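You operate a simulated robot arm through the tools that you are given. There is no shell and no other tool.

The job below is to be done with a simulated two-armed robot. You get a single attempt, and the scene is never put back.

JOB
Swap the full blue card in the recorder for the green one and start recording.
Fine: the full card goes into the black slot that is empty at the start; the cover ends shut.

It is judged by the outcome, as a careful person would: the job done as asked, and still so three seconds after it is handed in. It fails if anything else is knocked over, pushed out of place, dropped, spilled or broken. A push-on lid holds only when it is set on centred and level and pressed home; a screw cap is set on level and turned clockwise until tight.

ROBOT AND FRAMES
Two 7-joint arms with fingered hands on one trunk that stands fixed in place. Base frame: the origin is at the foot of the trunk, x ahead of it, y to its left, z up. Lengths are in cm, angles in degrees, forces in N, time in s.
The left shoulder is at [7, 16.6, 101.8], the right one opposite. With the tool pointing down near the work surface each hand reaches from about 46 to 96 cm from the base axis, measured 20 degrees to its own side. Payload 4.1 kg a hand.
Tool frame (each hand has its own): the origin (TCP) lies between the finger pads and is the grasp point; the fingertips stand 3.2 cm ahead of it; z points along the fingers, y is the line along which they close. Largest opening 10.8 cm; the body of the gripper starts 3.8 cm behind the TCP. The gripper is a hand of 4 fingers: y runs from the thumb to the fingers, the wrist lies at [-1.6, -10.8, -18.6] in the tool frame, and closing takes about 1.5 s.
Orientation is told as [roll, pitch, yaw] about the base's x, y, z axes, in that order, counted from this pose: with the fingers straight down and the wrist toward the robot, the tool's x, y and z point along [0, 1, 0], [1, 0, 0] and [0, 0, -1] of the base frame.

CONTROLS
- The arms move only by the tool arm_command. It takes "left_steps", "right_steps" or both (then of equal length, played together; a hand with none holds still); each is a list of rows, each a list of 3 entries, a list of its own where there are three numbers: the turn, a rotation vector about the tool's x, y, z in degrees, then the shift along the tool's x, y, z in cm, then the opening in per cent of the stroke, from 0 (shut) to 100 (fully open). In form: [[[rx, ry, rz], [x, y, z], jaw], ...]. A call has 1 to 20 rows; each row shifts and turns the commanded pose from where the row before left it, along the tool's axes as they then stand. Each row takes 0.2 s and may step no farther than 5 cm and 8.6 degrees from the row before; otherwise, or with a gripper value out of range, the whole call is refused. Where a pose cannot be reached the arm comes as near as it can. A force on the tool above 60 N (or 10 N above the force at the start of the call, whichever is more), or a blocked arm, ends the call early, and 0.2 s more pass. The fingers move at their own pace (about 4.5 cm/s each) and stop on an object; they squeeze with about 22 N. The grip force told is the motor's: it shows also when the fingers shut on nothing. Time passes only in rows, and 0.2 s behind the last, so rows that do not move let the fingers close. The reply holds the time, the measured pose of the TCP, the force on the tool along the base axes, the opening and the grip force, in the units named above and with some noise, with the torque about the TCP (base axes, N m) and any sound that the robot's microphone picked up.
- Cameras (640 x 400 px; columns grow to the right, rows downward): "scene" is now at [14.11, 0.52, 125.75]; the picture's right is [0.04, -1.00, -0.00], its down [-0.45, -0.02, -0.89] and it looks along [0.89, 0.04, -0.45] (base axes); focal length 214 px, centre (320, 200). "left" rides on the left gripper at [-6.4, -9.3, -13.2] in its tool frame; the picture's right is [-0.80, -0.28, 0.53], its down [0.55, -0.71, 0.45] and it looks along [0.25, 0.65, 0.72] (tool axes); focal length 247 px, centre (320, 200). "right" rides on the right gripper at [6.4, -9.3, -13.2] in its tool frame; the picture's right is [-0.80, 0.28, -0.53], its down [-0.55, -0.71, 0.45] and it looks along [-0.25, 0.65, 0.72] (tool axes); focal length 247 px, centre (320, 200). There is no depth. A picture from a camera that has moved, and an enlarged one, comes with that camera's place and axes in the base frame and with its lens.
- snapshot(camera): a new picture of that camera. It takes no simulated time.
- lift_body(by): slides the trunk up (or, below 0, down) by that many cm; the arms and the scene camera ride with it, the base frame stays. It gives what a move gives, with no picture.
- preshape(shape, hand): the hand has 4 fingers and takes this shape, open, in about a second: jaw (thumb against the fingers, like two jaws); tri (thumb and two fingers); tip (a fingertip pinch); poke (one finger out to press); point (the index stretched); flat (the hand flat); cup (the hand cupped); fist (a fist). The gripper value then closes the fingers along that shape, each until it touches; the sizes above hold for jaw. It gives what a move gives, with no picture.
- head_to(pan, tilt): turns the head with the scene camera to pan (to the left, within 86 degrees either way) and tilt (down, from -29 to 69), counted from straight ahead of the robot. It gives what a move gives.
- enlarge(camera, box): a new picture of the part [left, top, right, bottom] of that camera's present view, enlarged. It takes no simulated time.
- hand_in(): hands the job in; it is judged then, once.

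Places have to be worked out from the pictures, the camera data and where the tool is seen. Open the grippers and draw the arms clear of the work before you hand the job in, unless the task says otherwise.

The tools are called after "Emit:" by a JSON object that holds its "name" and its "arguments". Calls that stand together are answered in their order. arm_command: Moves the arms, as the interface text tells. Its arguments: {"type":"object","properties":{"left_steps":{"type":"array","items":{"type":"array"}},"right_steps":{"type":"array","items":{"type":"array"}}},"required":[]} The other tools are called the same way: lift_body (by) slides the trunk up or down; preshape (shape, hand) gives the hand a shape; head_to (pan, tilt) turns the head that bears the scene camera; snapshot (camera) takes a picture; enlarge (camera, box) takes an enlarged picture of a part of a camera's view; hand_in () hands the job in.

At the start:

```text
t: 0.0
left_eef_pos: [67.34, -7.95, 114.26]
left_ee_rot: [0.0, -0.1, 0.0]
left_force: [1.0, 0.8, 0.0]
left_torque: [-0.02, 0.0, 0.03]
left_width: 10.75
left_grip_force: 0.1
left_shape: jaw
right_eef_pos: [46.58, -48.68, 112.38]
right_ee_rot: [0.0, 0.1, 0.0]
right_force: [0.0, 0.7, 0.1]
right_torque: [-0.02, 0.0, -0.03]
right_width: 10.76
right_grip_force: 0.0
right_shape: jaw
trunk travel left (down, up): [-52.5, 41.5]
head pan, tilt: [2.4, 27.0]
```

scene: 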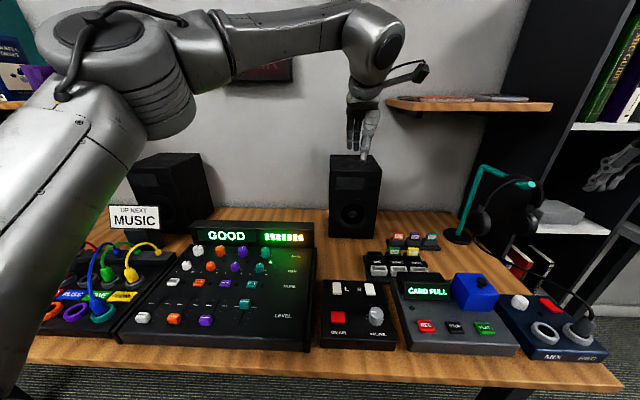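
right: 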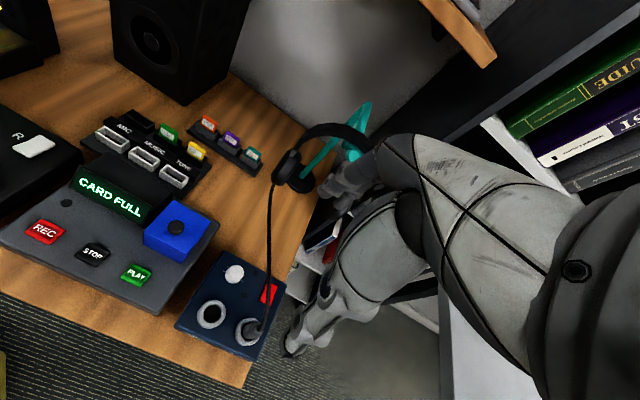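
left: 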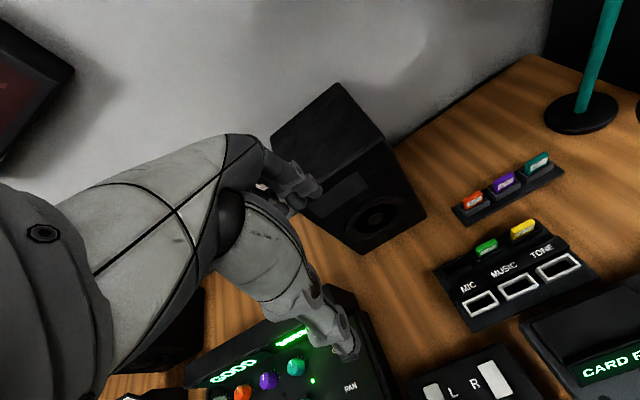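

I begin by looking closer at the recorder, card rack and surroundings from the existing views.

Emit:
{"name": "enlarge", "arguments": {"camera": "scene", "box": [360, 220, 540, 360]}}

Emit:
{"name": "enlarge", "arguments": {"camera": "right", "box": [0, 90, 280, 330]}}

Emit:
{"name": "enlarge", "arguments": {"camera": "left", "box": [400, 130, 640, 400]}}

```text
2.86 times, centred on (450, 290) of scene
camera zoom: at [14.11, 0.52, 125.75], right [0.04, -1.0, 0.0], down [-0.45, -0.02, -0.89], along [0.89, 0.04, -0.45], focal length 613 px, centre (-51, -57)
```

zoom: 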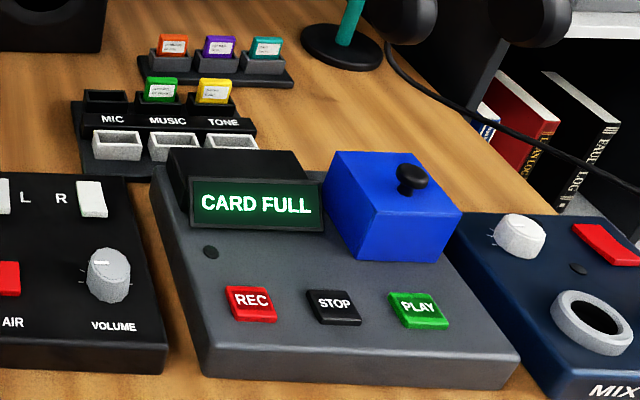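

```text
1.67 times, centred on (140, 210) of right
camera zoom: at [37.28, -42.23, 125.44], right [0.28, -0.8, 0.53], down [-0.71, -0.55, -0.45], along [0.65, -0.25, -0.72], focal length 412 px, centre (620, 183)
```

zoom: 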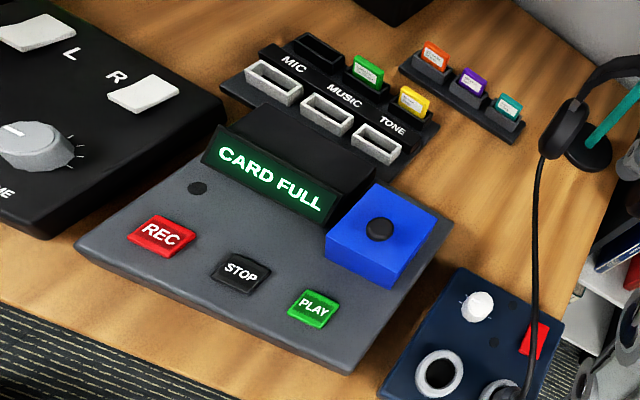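

```text
1.48 times, centred on (520, 265) of left
camera zoom: at [57.95, -14.41, 127.29], right [-0.28, -0.8, -0.53], down [-0.71, 0.55, -0.45], along [0.65, 0.25, -0.72], focal length 366 px, centre (24, 104)
```

zoom: 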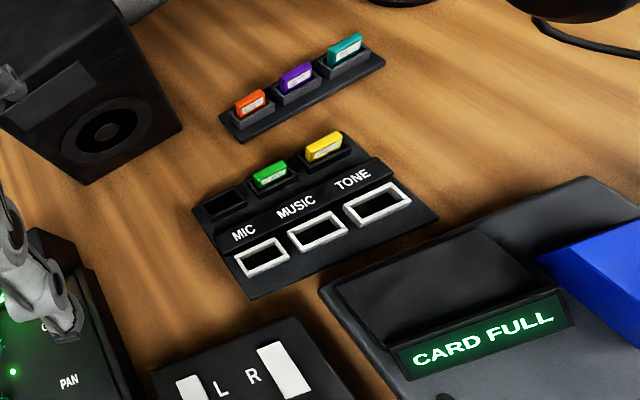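

The blue box with a black knob seems to be the card cover on the recorder (knob about [52, -36.5, 85]); the green card top is about [71.6, -22, 77.8]. I zoom in more to understand the cover and slots.

Emit:
{"name": "enlarge", "arguments": {"camera": "right", "box": [130, 180, 240, 270]}}

Emit:
{"name": "enlarge", "arguments": {"camera": "scene", "box": [440, 260, 530, 320]}}

Emit:
{"name": "enlarge", "arguments": {"camera": "right", "box": [70, 100, 220, 200]}}

Emit:
{"name": "enlarge", "arguments": {"camera": "scene", "box": [355, 230, 455, 290]}}

Emit:
{"name": "enlarge", "arguments": {"camera": "left", "box": [420, 200, 620, 330]}}

```text
4.44 times, centred on (185, 225) of right
camera zoom: at [37.28, -42.23, 125.44], right [0.28, -0.8, 0.53], down [-0.71, -0.55, -0.45], along [0.65, -0.25, -0.72], focal length 1098 px, centre (920, 89)
```

zoom: 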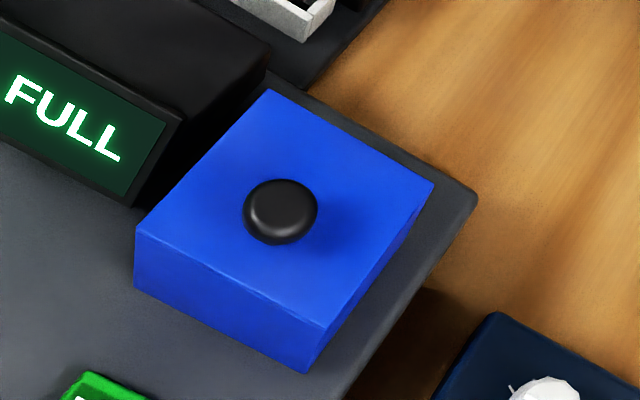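

```text
6.67 times, centred on (485, 290) of scene
camera zoom: at [14.11, 0.52, 125.75], right [0.04, -1.0, 0.0], down [-0.45, -0.02, -0.89], along [0.89, 0.04, -0.45], focal length 1430 px, centre (-780, -400)
```

zoom: 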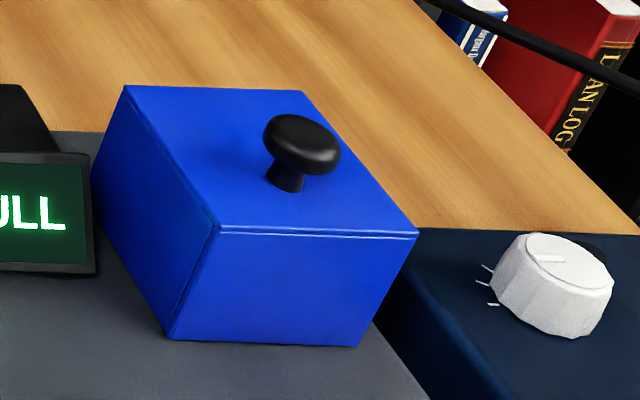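

```text
4.00 times, centred on (145, 150) of right
camera zoom: at [37.28, -42.23, 125.44], right [0.28, -0.8, 0.53], down [-0.71, -0.55, -0.45], along [0.65, -0.25, -0.72], focal length 988 px, centre (1020, 400)
```

zoom: 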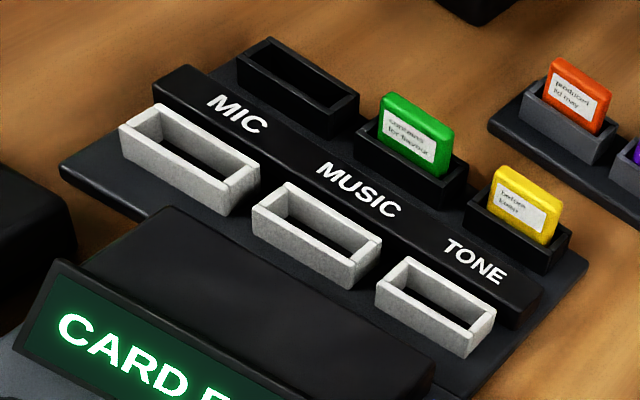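

```text
6.40 times, centred on (405, 260) of scene
camera zoom: at [14.11, 0.52, 125.75], right [0.04, -1.0, 0.0], down [-0.45, -0.02, -0.89], along [0.89, 0.04, -0.45], focal length 1373 px, centre (-224, -184)
```

zoom: 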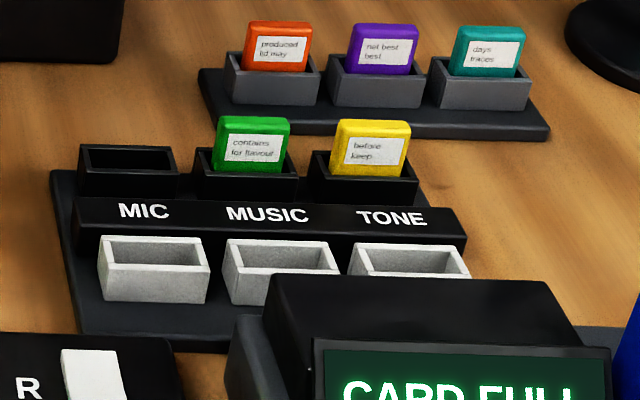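

```text
3.08 times, centred on (520, 265) of left
camera zoom: at [57.95, -14.41, 127.29], right [-0.28, -0.8, -0.53], down [-0.71, 0.55, -0.45], along [0.65, 0.25, -0.72], focal length 760 px, centre (-295, 0)
```

zoom: 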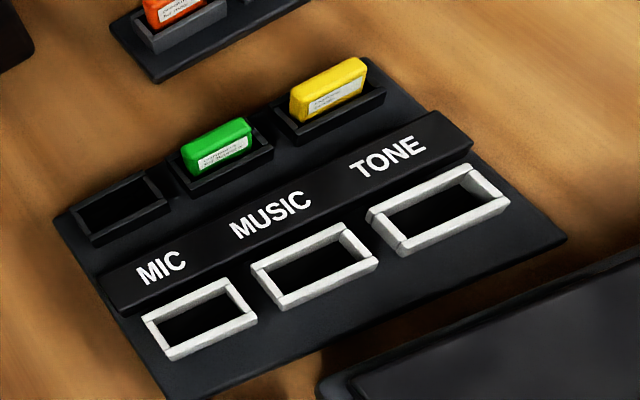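

The cover is a blue box about 6.5 x 6.7 x 6 cm (x 50.3–56.8, y -33.1 to -39.8, top z≈83.4) with a knob near its front half. I first move the left hand away to the left to free the space and watch.

Emit:
{"name": "arm_command", "arguments": {"left_steps": [[[0, 0, 0], [4, 0, 0], 100], [[0, 0, 0], [5, 0, 0], 100], [[0, 0, 0], [5, 0, 0], 100], [[0, 0, 0], [5, 0, 0], 100], [[0, 0, 0], [5, 0, 0], 100], [[0, 0, 0], [4, 0, 0], 100]]}}

```text
t: 1.4
left_eef_pos: [67.29, 20.15, 114.07]
left_ee_rot: [-0.1, 0.1, -0.1]
left_force: [-0.3, 0.0, 0.9]
left_torque: [0.01, 0.0, 0.02]
left_width: 10.81
left_grip_force: 0.0
left_shape: jaw
right_eef_pos: [46.54, -48.56, 112.29]
right_ee_rot: [-0.1, 0.0, -0.1]
right_force: [-0.3, -0.5, 0.8]
right_torque: [-0.03, -0.02, 0.01]
right_width: 10.77
right_grip_force: 0.1
right_shape: jaw
trunk travel left (down, up): [-52.5, 41.5]
head pan, tilt: [2.4, 27.0]
```

The left hand moved off. Now I turn the head toward the recorder to get the work area centred.

Emit:
{"name": "head_to", "arguments": {"pan": -32, "tilt": 42}}

Emit:
{"name": "snapshot", "arguments": {"camera": "scene"}}

```text
t: 2.4
left_eef_pos: [67.37, 19.97, 114.13]
left_ee_rot: [-0.1, 0.0, 0.0]
left_force: [0.2, -0.2, -0.1]
left_torque: [-0.01, -0.02, 0.01]
left_width: 10.77
left_grip_force: 0.0
left_shape: jaw
right_eef_pos: [46.59, -48.63, 112.19]
right_ee_rot: [0.1, 0.1, 0.0]
right_force: [0.1, 0.0, -0.9]
right_torque: [0.0, -0.01, 0.02]
right_width: 10.74
right_grip_force: 0.1
right_shape: jaw
trunk travel left (down, up): [-52.5, 41.5]
head pan, tilt: [-32.0, 42.0]
```

```text
taken
camera scene: at [12.06, -4.27, 123.45], right [-0.53, -0.85, 0.0], down [-0.57, 0.35, -0.74], along [0.63, -0.39, -0.67], focal length 214 px, centre (320, 200)
```

scene: 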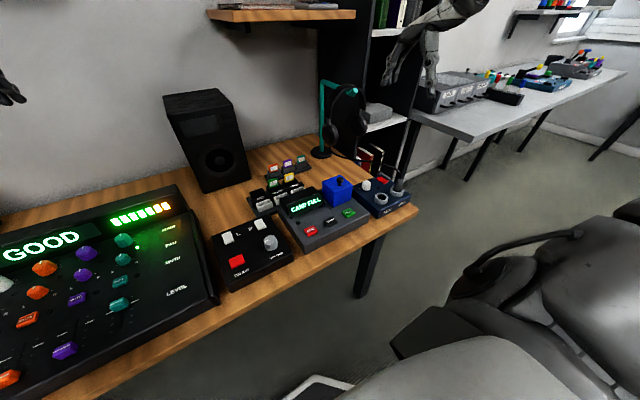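

Now I bring the right hand above the knob, staying at z≈97, with the jaws half open, and look from its camera.

Emit:
{"name": "arm_command", "arguments": {"right_steps": [[[0, 0, 0], [2.46, 1.1, 2.0], 60], [[0, 0, 0], [2.46, 1.1, 3.0], 60], [[0, 0, 0], [2.46, 1.1, 3.0], 60], [[0, 0, 0], [2.46, 1.1, 3.0], 60], [[0, 0, 0], [2.46, 1.1, 3.0], 60], [[0, 0, 0], [0, 0, 0], 60]]}}

Emit:
{"name": "snapshot", "arguments": {"camera": "right"}}

Emit:
{"name": "enlarge", "arguments": {"camera": "scene", "box": [220, 80, 440, 250]}}

```text
t: 3.8
left_eef_pos: [67.22, 19.93, 114.17]
left_ee_rot: [0.0, 0.0, 0.0]
left_force: [-1.0, 0.3, -0.2]
left_torque: [0.03, -0.02, 0.03]
left_width: 10.76
left_grip_force: 0.1
left_shape: jaw
right_eef_pos: [52.26, -40.2, 97.88]
right_ee_rot: [0.6, -0.1, 0.6]
right_force: [0.6, 0.1, -0.5]
right_torque: [-0.02, -0.03, -0.01]
right_width: 6.49
right_grip_force: 0.1
right_shape: jaw
right hand out of reach, approached as far as the arm can: row 4, 5
trunk travel left (down, up): [-52.5, 41.5]
head pan, tilt: [-32.0, 42.0]
```

```text
taken
camera right: at [42.86, -34.06, 111.07], right [0.29, -0.8, 0.53], down [-0.7, -0.55, -0.45], along [0.65, -0.24, -0.72], focal length 247 px, centre (320, 200)
```

right: 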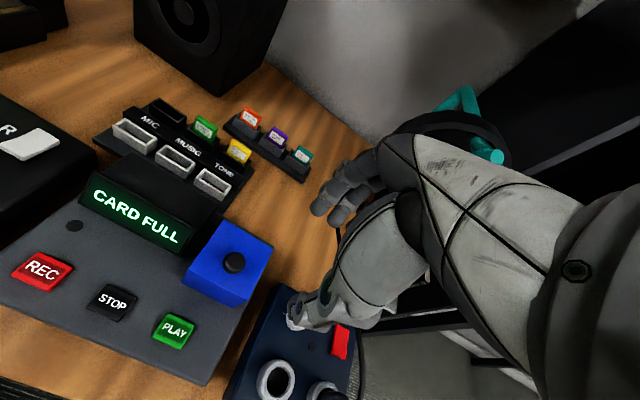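

```text
2.35 times, centred on (330, 165) of scene
camera zoom: at [11.97, -4.27, 123.45], right [-0.53, -0.85, 0.0], down [-0.57, 0.35, -0.74], along [0.63, -0.39, -0.67], focal length 505 px, centre (296, 282)
```

zoom: 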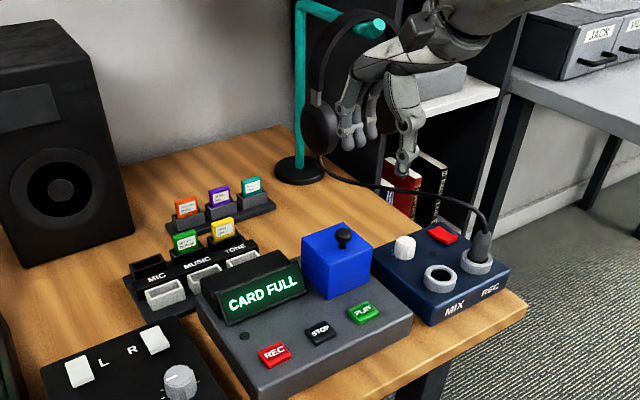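

The hand stopped about 4 cm short in y (too close in at this height). I go a bit lower, then try the sideways shift again in small steps.

Emit:
{"name": "arm_command", "arguments": {"right_steps": [[[0, 0, 0], [0, 0, 2.5], 60], [[0, 0, 0], [0, 0, 2.5], 60], [[0, 0, 0], [1.0, 0, 0], 60], [[0, 0, 0], [1.0, 0, 0], 60], [[0, 0, 0], [1.0, 0, 0], 60], [[0, 0, 0], [0, 0, 0], 60]]}}

Emit:
{"name": "snapshot", "arguments": {"camera": "right"}}

```text
t: 5.2
left_eef_pos: [67.33, 19.89, 114.14]
left_ee_rot: [0.0, 0.0, 0.0]
left_force: [-0.5, 0.1, -0.5]
left_torque: [0.01, -0.01, 0.0]
left_width: 10.78
left_grip_force: 0.0
left_shape: jaw
right_eef_pos: [52.27, -40.4, 92.77]
right_ee_rot: [0.3, -0.1, 0.2]
right_force: [-0.5, 0.1, 1.0]
right_torque: [-0.02, 0.0, -0.02]
right_width: 6.51
right_grip_force: 0.1
right_shape: jaw
right hand out of reach, approached as far as the arm can: row 3, 4, 5
trunk travel left (down, up): [-52.5, 41.5]
head pan, tilt: [-32.0, 42.0]
```

```text
taken
camera right: at [43.0, -33.99, 105.99], right [0.29, -0.8, 0.53], down [-0.7, -0.55, -0.45], along [0.65, -0.24, -0.72], focal length 247 px, centre (320, 200)
```

right: 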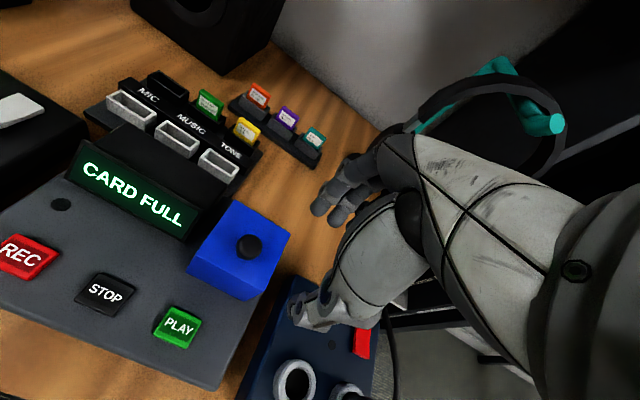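

Still limited in y at yaw 0, probably by the wrist. I try turning the hand to yaw +24° (fingers pointing more to the left) and shifting toward the knob at a safe height.

Emit:
{"name": "arm_command", "arguments": {"right_steps": [[[0, 0, -8], [0, 0, 0], 60], [[0, 0, -8], [0, 0, 0], 60], [[0, 0, -8], [0, 0, 0], 60], [[0, 0, 0], [0.91, 0.41, 0], 60], [[0, 0, 0], [0.91, 0.41, 0], 60], [[0, 0, 0], [0.91, 0.41, 0], 60], [[0, 0, 0], [0.91, 0.41, 0], 60], [[0, 0, 0], [0, 0, 0], 60]]}}

Emit:
{"name": "snapshot", "arguments": {"camera": "right"}}

Emit:
{"name": "enlarge", "arguments": {"camera": "scene", "box": [220, 80, 440, 250]}}

```text
t: 7.0
left_eef_pos: [67.19, 19.81, 114.03]
left_ee_rot: [0.0, -0.1, 0.0]
left_force: [0.9, -0.1, 0.2]
left_torque: [0.01, -0.01, -0.03]
left_width: 10.79
left_grip_force: 0.0
left_shape: jaw
right_eef_pos: [52.25, -36.32, 92.6]
right_ee_rot: [0.0, 0.0, 24.0]
right_force: [0.1, -1.1, -0.5]
right_torque: [-0.03, -0.01, -0.02]
right_width: 6.5
right_grip_force: 0.0
right_shape: jaw
trunk travel left (down, up): [-52.5, 41.5]
head pan, tilt: [-32.0, 42.0]
```

```text
taken
camera right: at [41.13, -34.26, 105.93], right [0.58, -0.61, 0.53], down [-0.42, -0.79, -0.45], along [0.69, 0.04, -0.72], focal length 247 px, centre (320, 200)
```

right: 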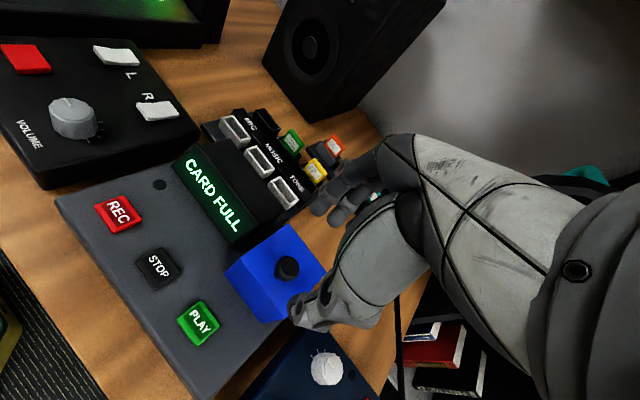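

```text
2.35 times, centred on (330, 165) of scene
camera zoom: at [12.05, -4.33, 123.44], right [-0.53, -0.85, 0.0], down [-0.57, 0.36, -0.74], along [0.63, -0.39, -0.67], focal length 505 px, centre (296, 282)
```

zoom: 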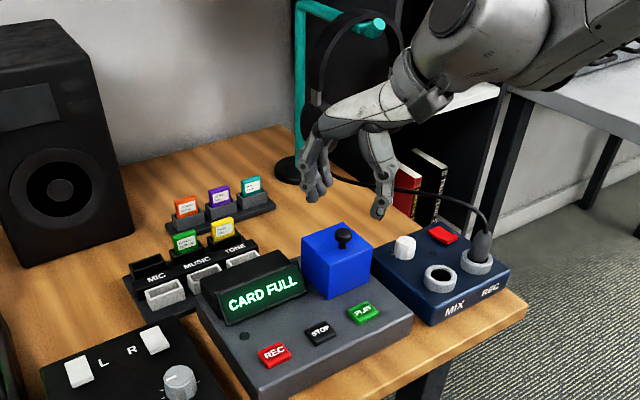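

The hand is now over the knob at yaw 24°. I zoom both cameras on the knob and fingers to fix the exact offset before descending.

Emit:
{"name": "enlarge", "arguments": {"camera": "right", "box": [210, 140, 410, 340]}}

Emit:
{"name": "enlarge", "arguments": {"camera": "scene", "box": [310, 120, 390, 190]}}

```text
2.00 times, centred on (310, 240) of right
camera zoom: at [41.13, -34.26, 105.93], right [0.58, -0.61, 0.53], down [-0.42, -0.79, -0.45], along [0.69, 0.04, -0.72], focal length 494 px, centre (340, 120)
```

zoom: 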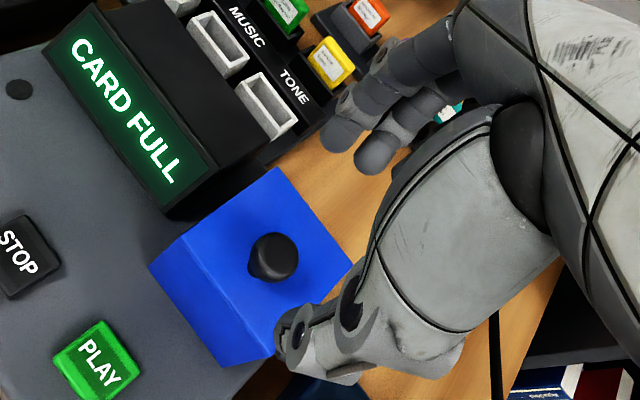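

```text
5.71 times, centred on (350, 155) of scene
camera zoom: at [12.05, -4.33, 123.44], right [-0.53, -0.85, 0.0], down [-0.57, 0.36, -0.74], along [0.63, -0.39, -0.67], focal length 1226 px, centre (149, 457)
```

zoom: 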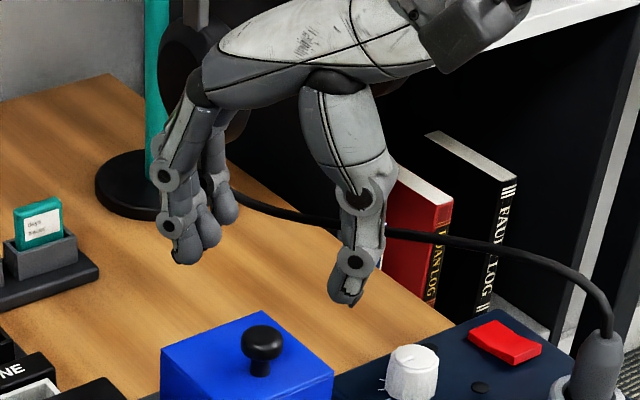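

Knob centre is about [52.3, -36.45], head at z≈84.9; the hand is well aligned. I descend to TCP z≈87.3 so the fingertips straddle the knob head just above the lid.

Emit:
{"name": "arm_command", "arguments": {"right_steps": [[[0, 0, 0], [0, 0, 1.5], 60], [[0, 0, 0], [0, 0, 1.5], 60], [[0, 0, 0], [0, 0, 1.3], 60], [[0, 0, 0], [0, 0, 1.0], 60], [[0, 0, 0], [0, 0, 0], 60]]}}

Emit:
{"name": "enlarge", "arguments": {"camera": "right", "box": [210, 140, 410, 340]}}

Emit:
{"name": "enlarge", "arguments": {"camera": "scene", "box": [310, 130, 390, 200]}}

```text
t: 8.2
left_eef_pos: [67.38, 20.0, 114.11]
left_ee_rot: [-0.1, 0.0, 0.1]
left_force: [-0.1, -0.5, 0.1]
left_torque: [0.01, 0.0, 0.0]
left_width: 10.73
left_grip_force: 0.0
left_shape: jaw
right_eef_pos: [52.35, -36.27, 87.4]
right_ee_rot: [0.1, 0.0, 23.9]
right_force: [0.4, 0.4, -0.3]
right_torque: [-0.03, 0.0, 0.01]
right_width: 6.49
right_grip_force: 0.1
right_shape: jaw
trunk travel left (down, up): [-52.5, 41.5]
head pan, tilt: [-32.0, 42.0]
```

```text
2.00 times, centred on (310, 240) of right
camera zoom: at [41.22, -34.18, 100.61], right [0.58, -0.61, 0.53], down [-0.42, -0.79, -0.45], along [0.69, 0.04, -0.72], focal length 494 px, centre (340, 120)
```

zoom: 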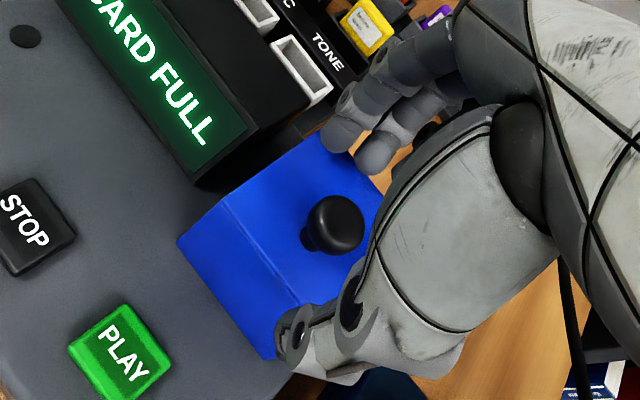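

```text
5.71 times, centred on (350, 165) of scene
camera zoom: at [12.04, -4.27, 123.45], right [-0.53, -0.85, 0.0], down [-0.57, 0.35, -0.74], along [0.63, -0.39, -0.67], focal length 1226 px, centre (149, 400)
```

zoom: 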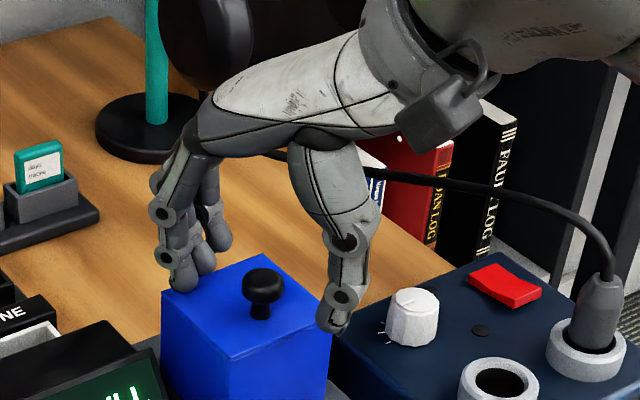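

Fingers straddle the knob without contact. I close to 30% first and check that tips do not dip into the lid.

Emit:
{"name": "arm_command", "arguments": {"right_steps": [[[0, 0, 0], [0, 0, 0], 45], [[0, 0, 0], [0, 0, 0], 35], [[0, 0, 0], [0, 0, 0], 30], [[0, 0, 0], [0, 0, 0], 30]]}}

Emit:
{"name": "enlarge", "arguments": {"camera": "right", "box": [210, 140, 410, 340]}}

Emit:
{"name": "enlarge", "arguments": {"camera": "scene", "box": [310, 130, 390, 200]}}

```text
t: 9.2
left_eef_pos: [67.26, 19.9, 114.19]
left_ee_rot: [-0.1, 0.1, 0.0]
left_force: [-1.0, 0.5, 1.3]
left_torque: [0.0, 0.01, -0.01]
left_width: 10.76
left_grip_force: 0.0
left_shape: jaw
right_eef_pos: [52.28, -36.27, 87.59]
right_ee_rot: [0.0, 0.0, 23.9]
right_force: [-0.7, -0.4, -0.1]
right_torque: [0.0, 0.01, 0.05]
right_width: 3.28
right_grip_force: 0.0
right_shape: jaw
trunk travel left (down, up): [-52.5, 41.5]
head pan, tilt: [-32.0, 42.0]
```

```text
2.00 times, centred on (310, 240) of right
camera zoom: at [41.23, -34.2, 100.61], right [0.58, -0.61, 0.53], down [-0.42, -0.79, -0.45], along [0.69, 0.04, -0.72], focal length 494 px, centre (340, 120)
```

zoom: 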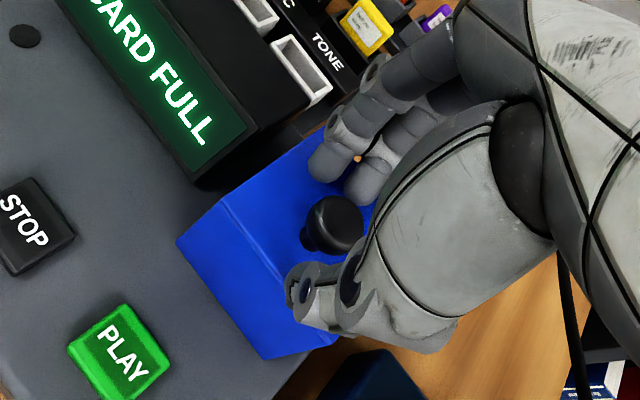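

```text
5.71 times, centred on (350, 165) of scene
camera zoom: at [12.06, -4.29, 123.44], right [-0.53, -0.85, 0.0], down [-0.57, 0.35, -0.74], along [0.63, -0.39, -0.67], focal length 1226 px, centre (149, 400)
```

zoom: 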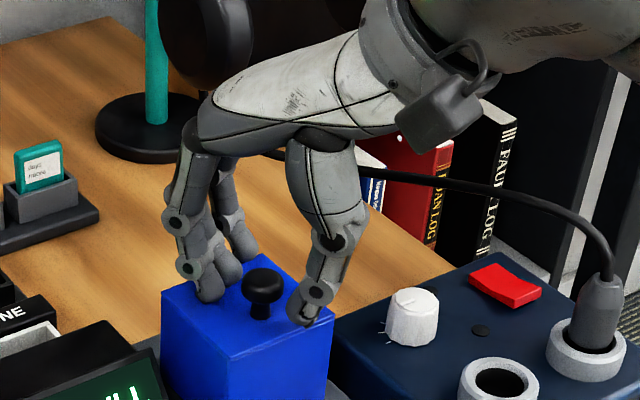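

Both finger pairs are level with the knob head and clear of the lid. I close on the knob.

Emit:
{"name": "arm_command", "arguments": {"right_steps": [[[0, 0, 0], [0, 0, 0], 20], [[0, 0, 0], [0, 0, 0], 10], [[0, 0, 0], [0, 0, 0], 0], [[0, 0, 0], [0, 0, 0], 0], [[0, 0, 0], [0, 0, 0], 0], [[0, 0, 0], [0, 0, 0], 0]]}}

Emit:
{"name": "enlarge", "arguments": {"camera": "right", "box": [210, 140, 410, 340]}}

Emit:
{"name": "enlarge", "arguments": {"camera": "scene", "box": [310, 130, 390, 200]}}

```text
t: 10.6
left_eef_pos: [67.34, 19.92, 114.07]
left_ee_rot: [-0.1, 0.1, 0.0]
left_force: [-0.2, -1.0, 0.6]
left_torque: [0.0, -0.01, -0.01]
left_width: 10.74
left_grip_force: 0.1
left_shape: jaw
right_eef_pos: [52.38, -36.31, 87.39]
right_ee_rot: [0.0, 0.0, 24.0]
right_force: [1.6, -1.9, -4.1]
right_torque: [-0.03, 0.01, 0.03]
right_width: 1.17
right_grip_force: 22.4
right_shape: jaw
trunk travel left (down, up): [-52.5, 41.5]
head pan, tilt: [-32.0, 42.0]
```

```text
2.00 times, centred on (310, 240) of right
camera zoom: at [41.28, -34.25, 100.56], right [0.58, -0.61, 0.53], down [-0.42, -0.79, -0.45], along [0.69, 0.04, -0.72], focal length 494 px, centre (340, 120)
```

zoom: 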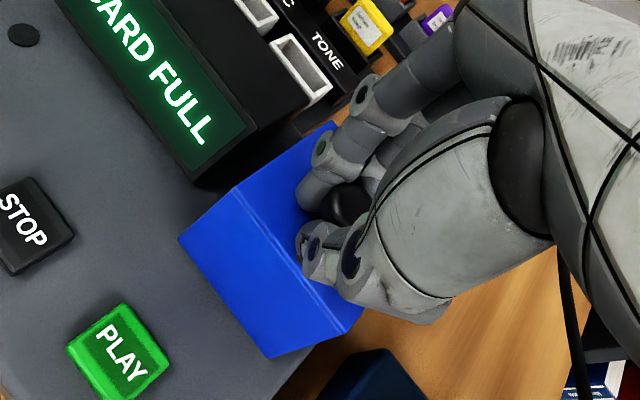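

```text
5.71 times, centred on (350, 165) of scene
camera zoom: at [12.12, -4.34, 123.43], right [-0.53, -0.85, 0.0], down [-0.57, 0.36, -0.74], along [0.63, -0.39, -0.67], focal length 1226 px, centre (149, 400)
```

zoom: 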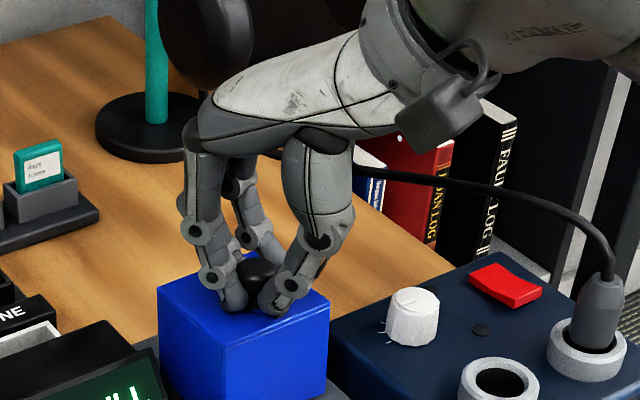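

The fingers hold the knob stem (width 1.2, 22 N). I lift gently by 0.6 cm and watch forces and whether the cover comes straight up or tilts about a hinge.

Emit:
{"name": "arm_command", "arguments": {"right_steps": [[[0, 0, 0], [0, 0, -0.2], 0], [[0, 0, 0], [0, 0, -0.2], 0], [[0, 0, 0], [0, 0, -0.2], 0], [[0, 0, 0], [0, 0, 0], 0]]}}

Emit:
{"name": "enlarge", "arguments": {"camera": "right", "box": [210, 140, 410, 340]}}

Emit:
{"name": "enlarge", "arguments": {"camera": "scene", "box": [310, 130, 390, 200]}}

```text
t: 11.6
left_eef_pos: [67.58, 19.92, 113.96]
left_ee_rot: [0.0, 0.1, 0.0]
left_force: [-0.8, -0.5, -0.1]
left_torque: [0.0, -0.01, 0.0]
left_width: 10.78
left_grip_force: 0.1
left_shape: jaw
right_eef_pos: [52.3, -36.35, 87.79]
right_ee_rot: [0.2, 0.2, 24.0]
right_force: [7.3, 4.2, -18.4]
right_torque: [0.11, 0.08, 0.06]
right_width: 0.93
right_grip_force: 22.4
right_shape: jaw
trunk travel left (down, up): [-52.5, 41.5]
head pan, tilt: [-32.0, 42.0]
```

```text
2.00 times, centred on (310, 240) of right
camera zoom: at [41.36, -34.23, 101.05], right [0.58, -0.61, 0.53], down [-0.42, -0.79, -0.45], along [0.69, 0.04, -0.72], focal length 494 px, centre (340, 120)
```

zoom: 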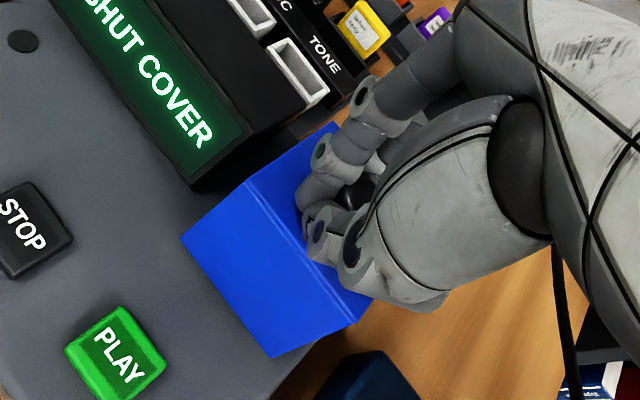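

```text
5.71 times, centred on (350, 165) of scene
camera zoom: at [12.33, -4.34, 123.4], right [-0.53, -0.85, 0.0], down [-0.57, 0.36, -0.74], along [0.63, -0.39, -0.67], focal length 1226 px, centre (149, 400)
```

zoom: 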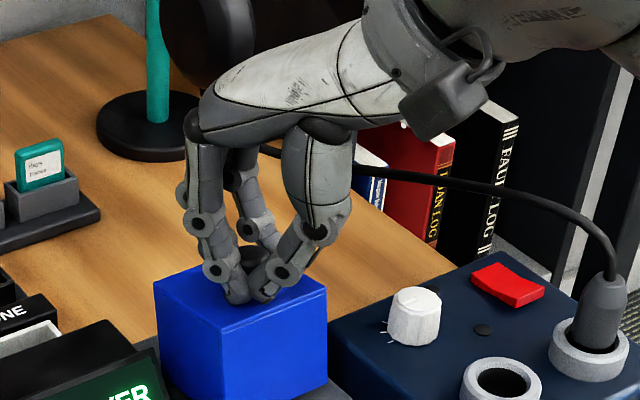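

The display changed to "SHUT COVER" and the cover tilts backward: it is hinged at its rear edge (force +x 7, z -18 N). I relieve by moving back and then follow the arc about a rear-bottom hinge ([56.75, 77.4] in x, z), tilting the tool with it.

Emit:
{"name": "arm_command", "arguments": {"right_steps": [[[0, 0, 0], [-0.2, 0.46, 0], 0], [[3.66, 1.63, 0], [-0.3, 0.67, -0.2], 0], [[3.66, 1.63, 0], [-0.3, 0.67, -0.25], 0], [[0, 0, 0], [0, 0, 0], 0]]}}

Emit:
{"name": "enlarge", "arguments": {"camera": "right", "box": [180, 120, 420, 340]}}

Emit:
{"name": "enlarge", "arguments": {"camera": "scene", "box": [310, 130, 390, 200]}}

```text
t: 12.6
left_eef_pos: [67.48, 19.93, 114.0]
left_ee_rot: [0.0, 0.1, 0.0]
left_force: [-0.5, -0.2, 0.2]
left_torque: [-0.02, 0.0, 0.0]
left_width: 10.75
left_grip_force: 0.0
left_shape: jaw
right_eef_pos: [54.35, -36.3, 88.44]
right_ee_rot: [3.3, 7.3, 24.2]
right_force: [0.8, 5.6, -9.5]
right_torque: [0.18, 0.13, 0.02]
right_width: 0.97
right_grip_force: 21.5
right_shape: jaw
trunk travel left (down, up): [-52.5, 41.5]
head pan, tilt: [-32.0, 42.0]
```

```text
1.82 times, centred on (300, 230) of right
camera zoom: at [45.23, -34.19, 102.99], right [0.65, -0.61, 0.44], down [-0.48, -0.79, -0.38], along [0.59, 0.04, -0.81], focal length 449 px, centre (356, 146)
```

zoom: 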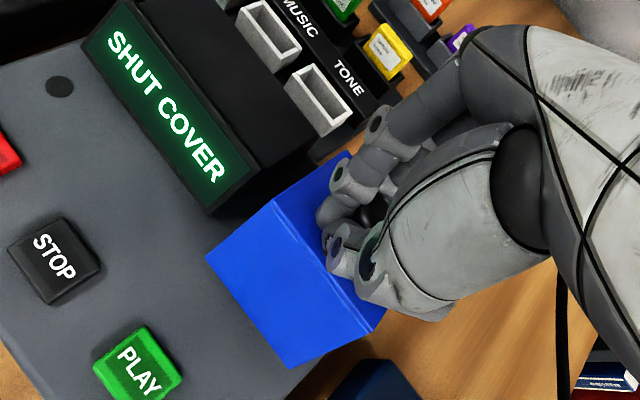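

```text
5.71 times, centred on (350, 165) of scene
camera zoom: at [12.17, -4.3, 123.43], right [-0.53, -0.85, 0.0], down [-0.57, 0.35, -0.74], along [0.63, -0.39, -0.67], focal length 1226 px, centre (149, 400)
```

zoom: 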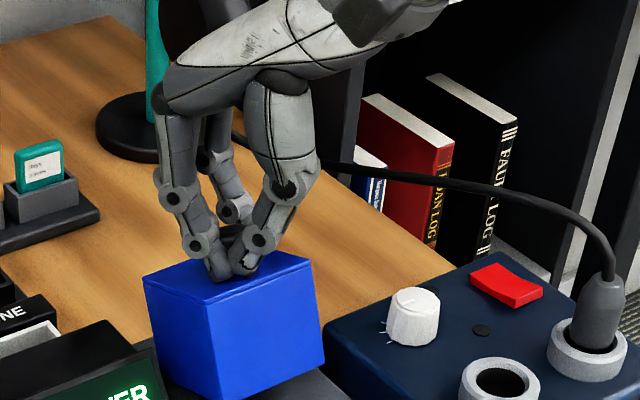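

The cover follows well with lower forces. I continue along the arc.

Emit:
{"name": "arm_command", "arguments": {"right_steps": [[[3.66, 1.63, 0], [-0.3, 0.67, -0.28], 0], [[3.66, 1.63, 0], [-0.3, 0.67, -0.28], 0], [[3.66, 1.63, 0], [-0.3, 0.67, -0.28], 0], [[0, 0, 0], [0, 0, 0], 0]]}}

Emit:
{"name": "enlarge", "arguments": {"camera": "right", "box": [180, 120, 420, 340]}}

Emit:
{"name": "enlarge", "arguments": {"camera": "scene", "box": [310, 130, 390, 200]}}

```text
t: 13.6
left_eef_pos: [67.36, 19.82, 114.07]
left_ee_rot: [0.0, 0.1, 0.0]
left_force: [-0.3, 0.1, 0.1]
left_torque: [0.0, 0.02, 0.04]
left_width: 10.76
left_grip_force: 0.2
left_shape: jaw
right_eef_pos: [56.66, -36.24, 88.75]
right_ee_rot: [8.5, 18.3, 25.3]
right_force: [-0.7, 4.0, -12.0]
right_torque: [0.07, 0.1, -0.02]
right_width: 0.98
right_grip_force: 21.7
right_shape: jaw
trunk travel left (down, up): [-52.5, 41.5]
head pan, tilt: [-32.0, 42.0]
```

```text
1.82 times, centred on (300, 230) of right
camera zoom: at [50.73, -34.18, 104.87], right [0.73, -0.61, 0.3], down [-0.55, -0.79, -0.28], along [0.4, 0.04, -0.91], focal length 449 px, centre (356, 146)
```

zoom: 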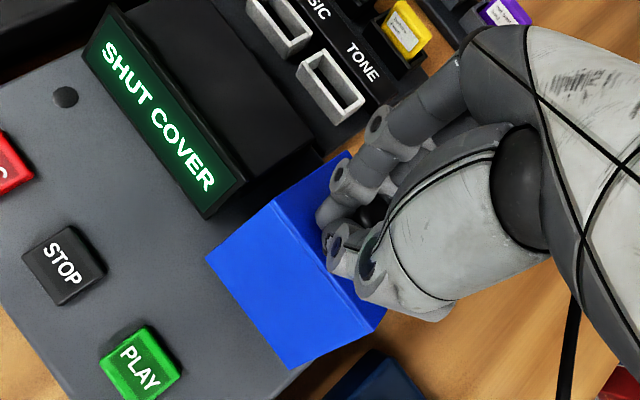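

```text
5.71 times, centred on (350, 165) of scene
camera zoom: at [12.15, -4.34, 123.42], right [-0.53, -0.85, 0.0], down [-0.57, 0.36, -0.74], along [0.63, -0.39, -0.67], focal length 1226 px, centre (149, 400)
```

zoom: 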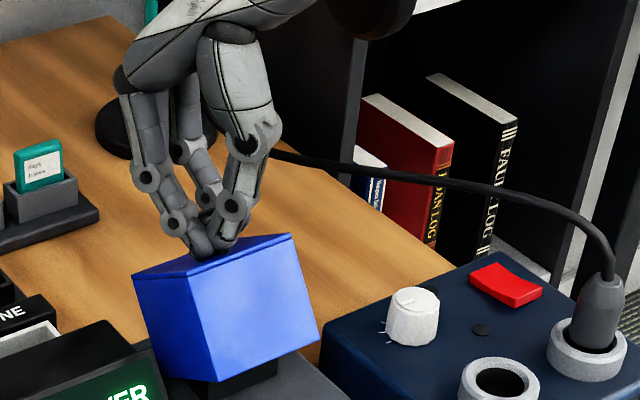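

Smooth so far (about 20° open). I continue the same arc.

Emit:
{"name": "arm_command", "arguments": {"right_steps": [[[3.66, 1.63, 0], [-0.3, 0.67, -0.28], 0], [[3.66, 1.63, 0], [-0.3, 0.67, -0.28], 0], [[3.66, 1.63, 0], [-0.3, 0.67, -0.28], 0], [[3.66, 1.63, 0], [-0.3, 0.67, -0.28], 0], [[0, 0, 0], [0, 0, 0], 0]]}}

Emit:
{"name": "enlarge", "arguments": {"camera": "right", "box": [180, 120, 420, 340]}}

Emit:
{"name": "enlarge", "arguments": {"camera": "scene", "box": [290, 110, 390, 200]}}

```text
t: 14.8
left_eef_pos: [67.43, 19.9, 114.15]
left_ee_rot: [0.0, 0.1, 0.0]
left_force: [0.7, -1.0, -0.7]
left_torque: [-0.02, -0.02, 0.02]
left_width: 10.74
left_grip_force: 0.0
left_shape: jaw
right_eef_pos: [58.05, -36.49, 89.05]
right_ee_rot: [16.5, 32.4, 28.8]
right_force: [-1.4, 7.1, -13.3]
right_torque: [0.21, 0.03, -0.01]
right_width: 1.02
right_grip_force: 21.5
right_shape: jaw
right hand out of reach, approached as far as the arm can: row 4
trunk travel left (down, up): [-52.5, 41.5]
head pan, tilt: [-32.0, 42.0]
```

```text
1.82 times, centred on (300, 230) of right
camera zoom: at [56.76, -34.38, 106.24], right [0.78, -0.61, 0.09], down [-0.61, -0.79, -0.12], along [0.14, 0.04, -0.99], focal length 449 px, centre (356, 146)
```

zoom: 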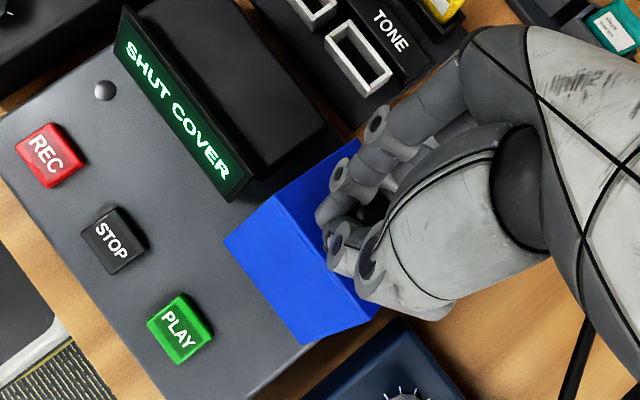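

```text
4.44 times, centred on (340, 155) of scene
camera zoom: at [12.2, -4.26, 123.43], right [-0.53, -0.85, 0.0], down [-0.57, 0.35, -0.74], along [0.63, -0.39, -0.67], focal length 953 px, centre (231, 400)
```

zoom: 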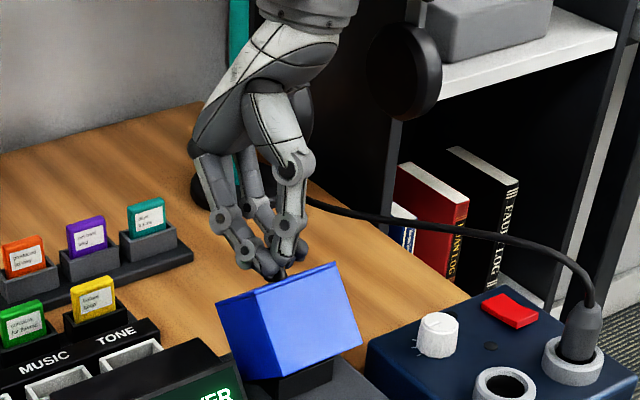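

About 33° open; the tool tilt is at its reach limit, so I now translate back along the arc (letting the knob pivot in the grip) to carry the cover past its balance point.

Emit:
{"name": "arm_command", "arguments": {"right_steps": [[[0, 0, 0], [-0.227, 0.51, -0.243], 0], [[0, 0, 0], [-0.227, 0.51, -0.243], 0], [[0, 0, 0], [-0.227, 0.51, -0.243], 0], [[0, 0, 0], [-0.227, 0.51, -0.243], 0], [[0, 0, 0], [0, 0, 0], 0]]}}

Emit:
{"name": "enlarge", "arguments": {"camera": "right", "box": [180, 120, 420, 340]}}

Emit:
{"name": "enlarge", "arguments": {"camera": "scene", "box": [290, 110, 390, 200]}}

```text
t: 16.0
left_eef_pos: [67.31, 20.09, 113.99]
left_ee_rot: [-0.1, 0.1, 0.0]
left_force: [0.1, -0.7, 0.0]
left_torque: [0.03, 0.01, -0.01]
left_width: 10.74
left_grip_force: 0.1
left_shape: jaw
right_eef_pos: [57.87, -36.5, 89.03]
right_ee_rot: [16.5, 32.5, 28.9]
right_force: [-2.0, 13.9, -11.8]
right_torque: [0.28, 0.03, 0.02]
right_width: 1.03
right_grip_force: 22.1
right_shape: jaw
right hand out of reach, approached as far as the arm can: row 1, 2, 3, 4
trunk travel left (down, up): [-52.5, 41.5]
head pan, tilt: [-32.0, 42.0]
```

```text
1.82 times, centred on (300, 230) of right
camera zoom: at [56.73, -34.44, 106.27], right [0.78, -0.61, 0.09], down [-0.6, -0.79, -0.11], along [0.14, 0.04, -0.99], focal length 449 px, centre (356, 146)
```

zoom: 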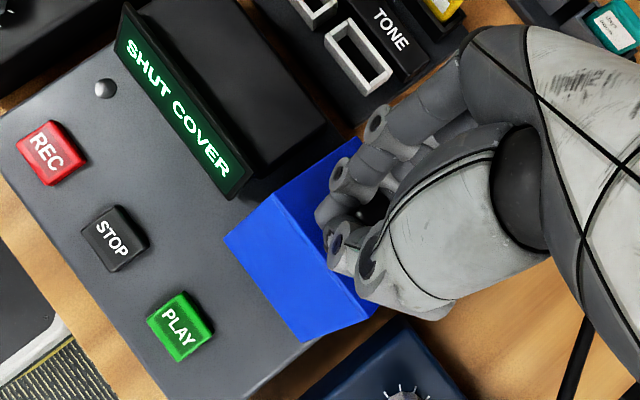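

```text
4.44 times, centred on (340, 155) of scene
camera zoom: at [12.17, -4.17, 123.43], right [-0.53, -0.85, 0.0], down [-0.57, 0.35, -0.74], along [0.63, -0.39, -0.67], focal length 953 px, centre (231, 400)
```

zoom: 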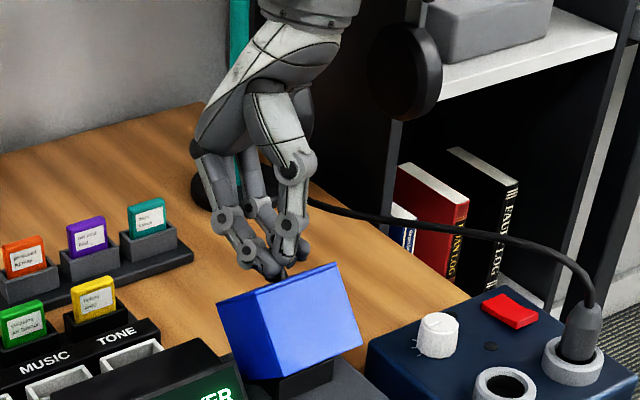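

The arm can't go further at this tilt. Since the thumb is on the front side of the knob, I loosen the grip a little (so the knob can pivot and rest on the thumb) and look.

Emit:
{"name": "arm_command", "arguments": {"right_steps": [[[0, 0, 0], [0, 0, 0], 15], [[0, 0, 0], [0, 0, 0], 25], [[0, 0, 0], [0, 0, 0], 28], [[0, 0, 0], [0, 0, 0], 28]]}}

Emit:
{"name": "enlarge", "arguments": {"camera": "right", "box": [180, 120, 420, 340]}}

Emit:
{"name": "enlarge", "arguments": {"camera": "scene", "box": [290, 110, 390, 200]}}

```text
t: 17.0
left_eef_pos: [67.29, 19.92, 114.11]
left_ee_rot: [0.0, 0.0, 0.1]
left_force: [0.8, -0.1, 0.1]
left_torque: [-0.02, -0.01, 0.03]
left_width: 10.75
left_grip_force: 0.1
left_shape: jaw
right_eef_pos: [57.81, -36.69, 89.05]
right_ee_rot: [16.6, 32.5, 28.6]
right_force: [-0.4, 1.3, -3.7]
right_torque: [0.02, 0.07, 0.02]
right_width: 3.08
right_grip_force: 0.0
right_shape: jaw
trunk travel left (down, up): [-52.5, 41.5]
head pan, tilt: [-32.0, 42.0]
```

```text
1.82 times, centred on (300, 230) of right
camera zoom: at [56.64, -34.62, 106.26], right [0.78, -0.61, 0.09], down [-0.61, -0.79, -0.11], along [0.14, 0.04, -0.99], focal length 449 px, centre (356, 146)
```

zoom: 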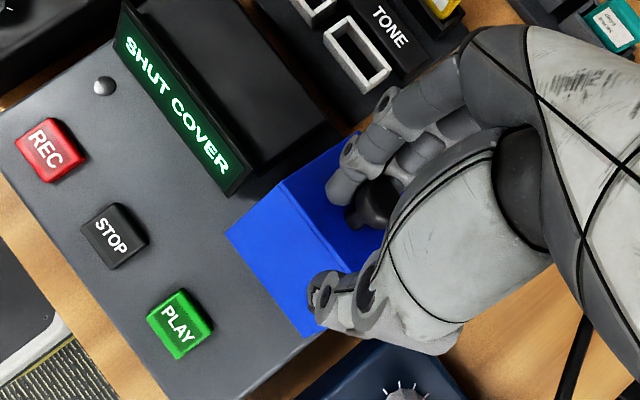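

```text
4.44 times, centred on (340, 155) of scene
camera zoom: at [12.08, -4.31, 123.44], right [-0.53, -0.85, 0.0], down [-0.57, 0.35, -0.74], along [0.63, -0.39, -0.67], focal length 953 px, centre (231, 400)
```

zoom: 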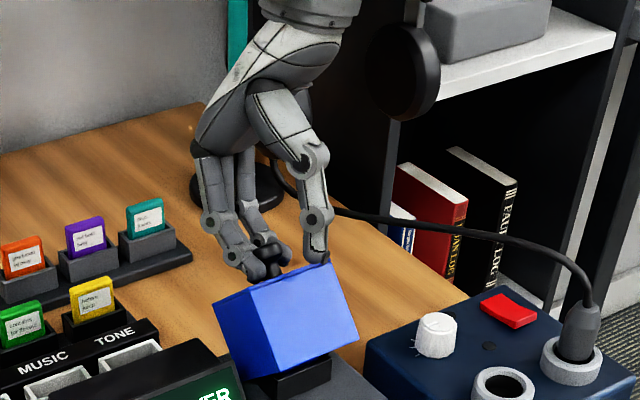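

The cover holds at about 35° with the knob loose between fingers. I now tilt the tool back upright while moving back in +x so the thumb pushes the knob over.

Emit:
{"name": "arm_command", "arguments": {"right_steps": [[[-3.66, -1.63, 0], [-0.12, 0.269, -0.327], 28], [[-3.66, -1.63, 0], [-0.129, 0.289, -0.291], 28], [[-3.66, -1.63, 0], [-0.136, 0.306, -0.254], 28], [[-3.66, -1.63, 0], [-0.143, 0.321, -0.215], 28], [[0, 0, 0], [0, 0, 0], 28]]}}

Emit:
{"name": "enlarge", "arguments": {"camera": "right", "box": [180, 120, 420, 340]}}

Emit:
{"name": "enlarge", "arguments": {"camera": "scene", "box": [290, 110, 390, 200]}}

```text
t: 18.2
left_eef_pos: [67.42, 19.96, 114.1]
left_ee_rot: [0.0, 0.0, 0.0]
left_force: [0.3, 0.2, -0.5]
left_torque: [0.01, -0.03, 0.01]
left_width: 10.77
left_grip_force: 0.1
left_shape: jaw
right_eef_pos: [59.56, -36.77, 89.47]
right_ee_rot: [8.4, 18.3, 25.3]
right_force: [-0.1, -0.3, 0.7]
right_torque: [-0.01, -0.01, 0.0]
right_width: 3.01
right_grip_force: 0.0
right_shape: jaw
trunk travel left (down, up): [-52.5, 41.5]
head pan, tilt: [-32.0, 42.0]
```

```text
1.82 times, centred on (300, 230) of right
camera zoom: at [53.62, -34.59, 105.57], right [0.73, -0.61, 0.3], down [-0.55, -0.79, -0.28], along [0.41, 0.04, -0.91], focal length 449 px, centre (356, 146)
```

zoom: 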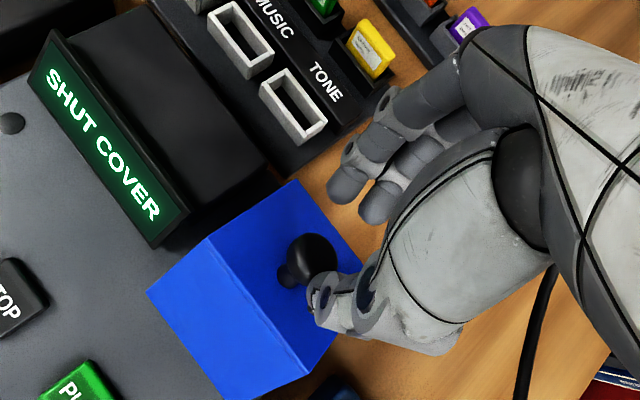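

```text
4.44 times, centred on (340, 155) of scene
camera zoom: at [12.07, -4.27, 123.45], right [-0.53, -0.85, 0.0], down [-0.57, 0.35, -0.74], along [0.63, -0.39, -0.67], focal length 953 px, centre (231, 400)
```

zoom: 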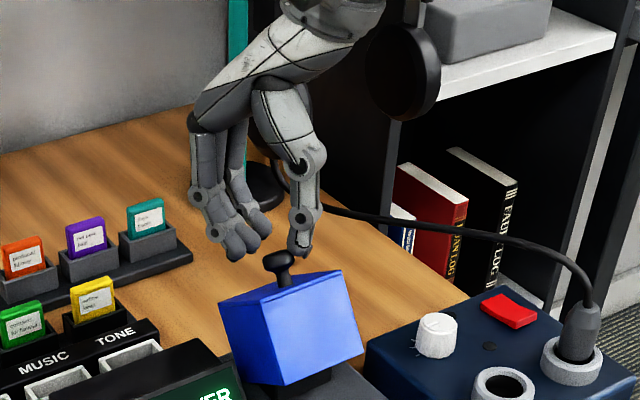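

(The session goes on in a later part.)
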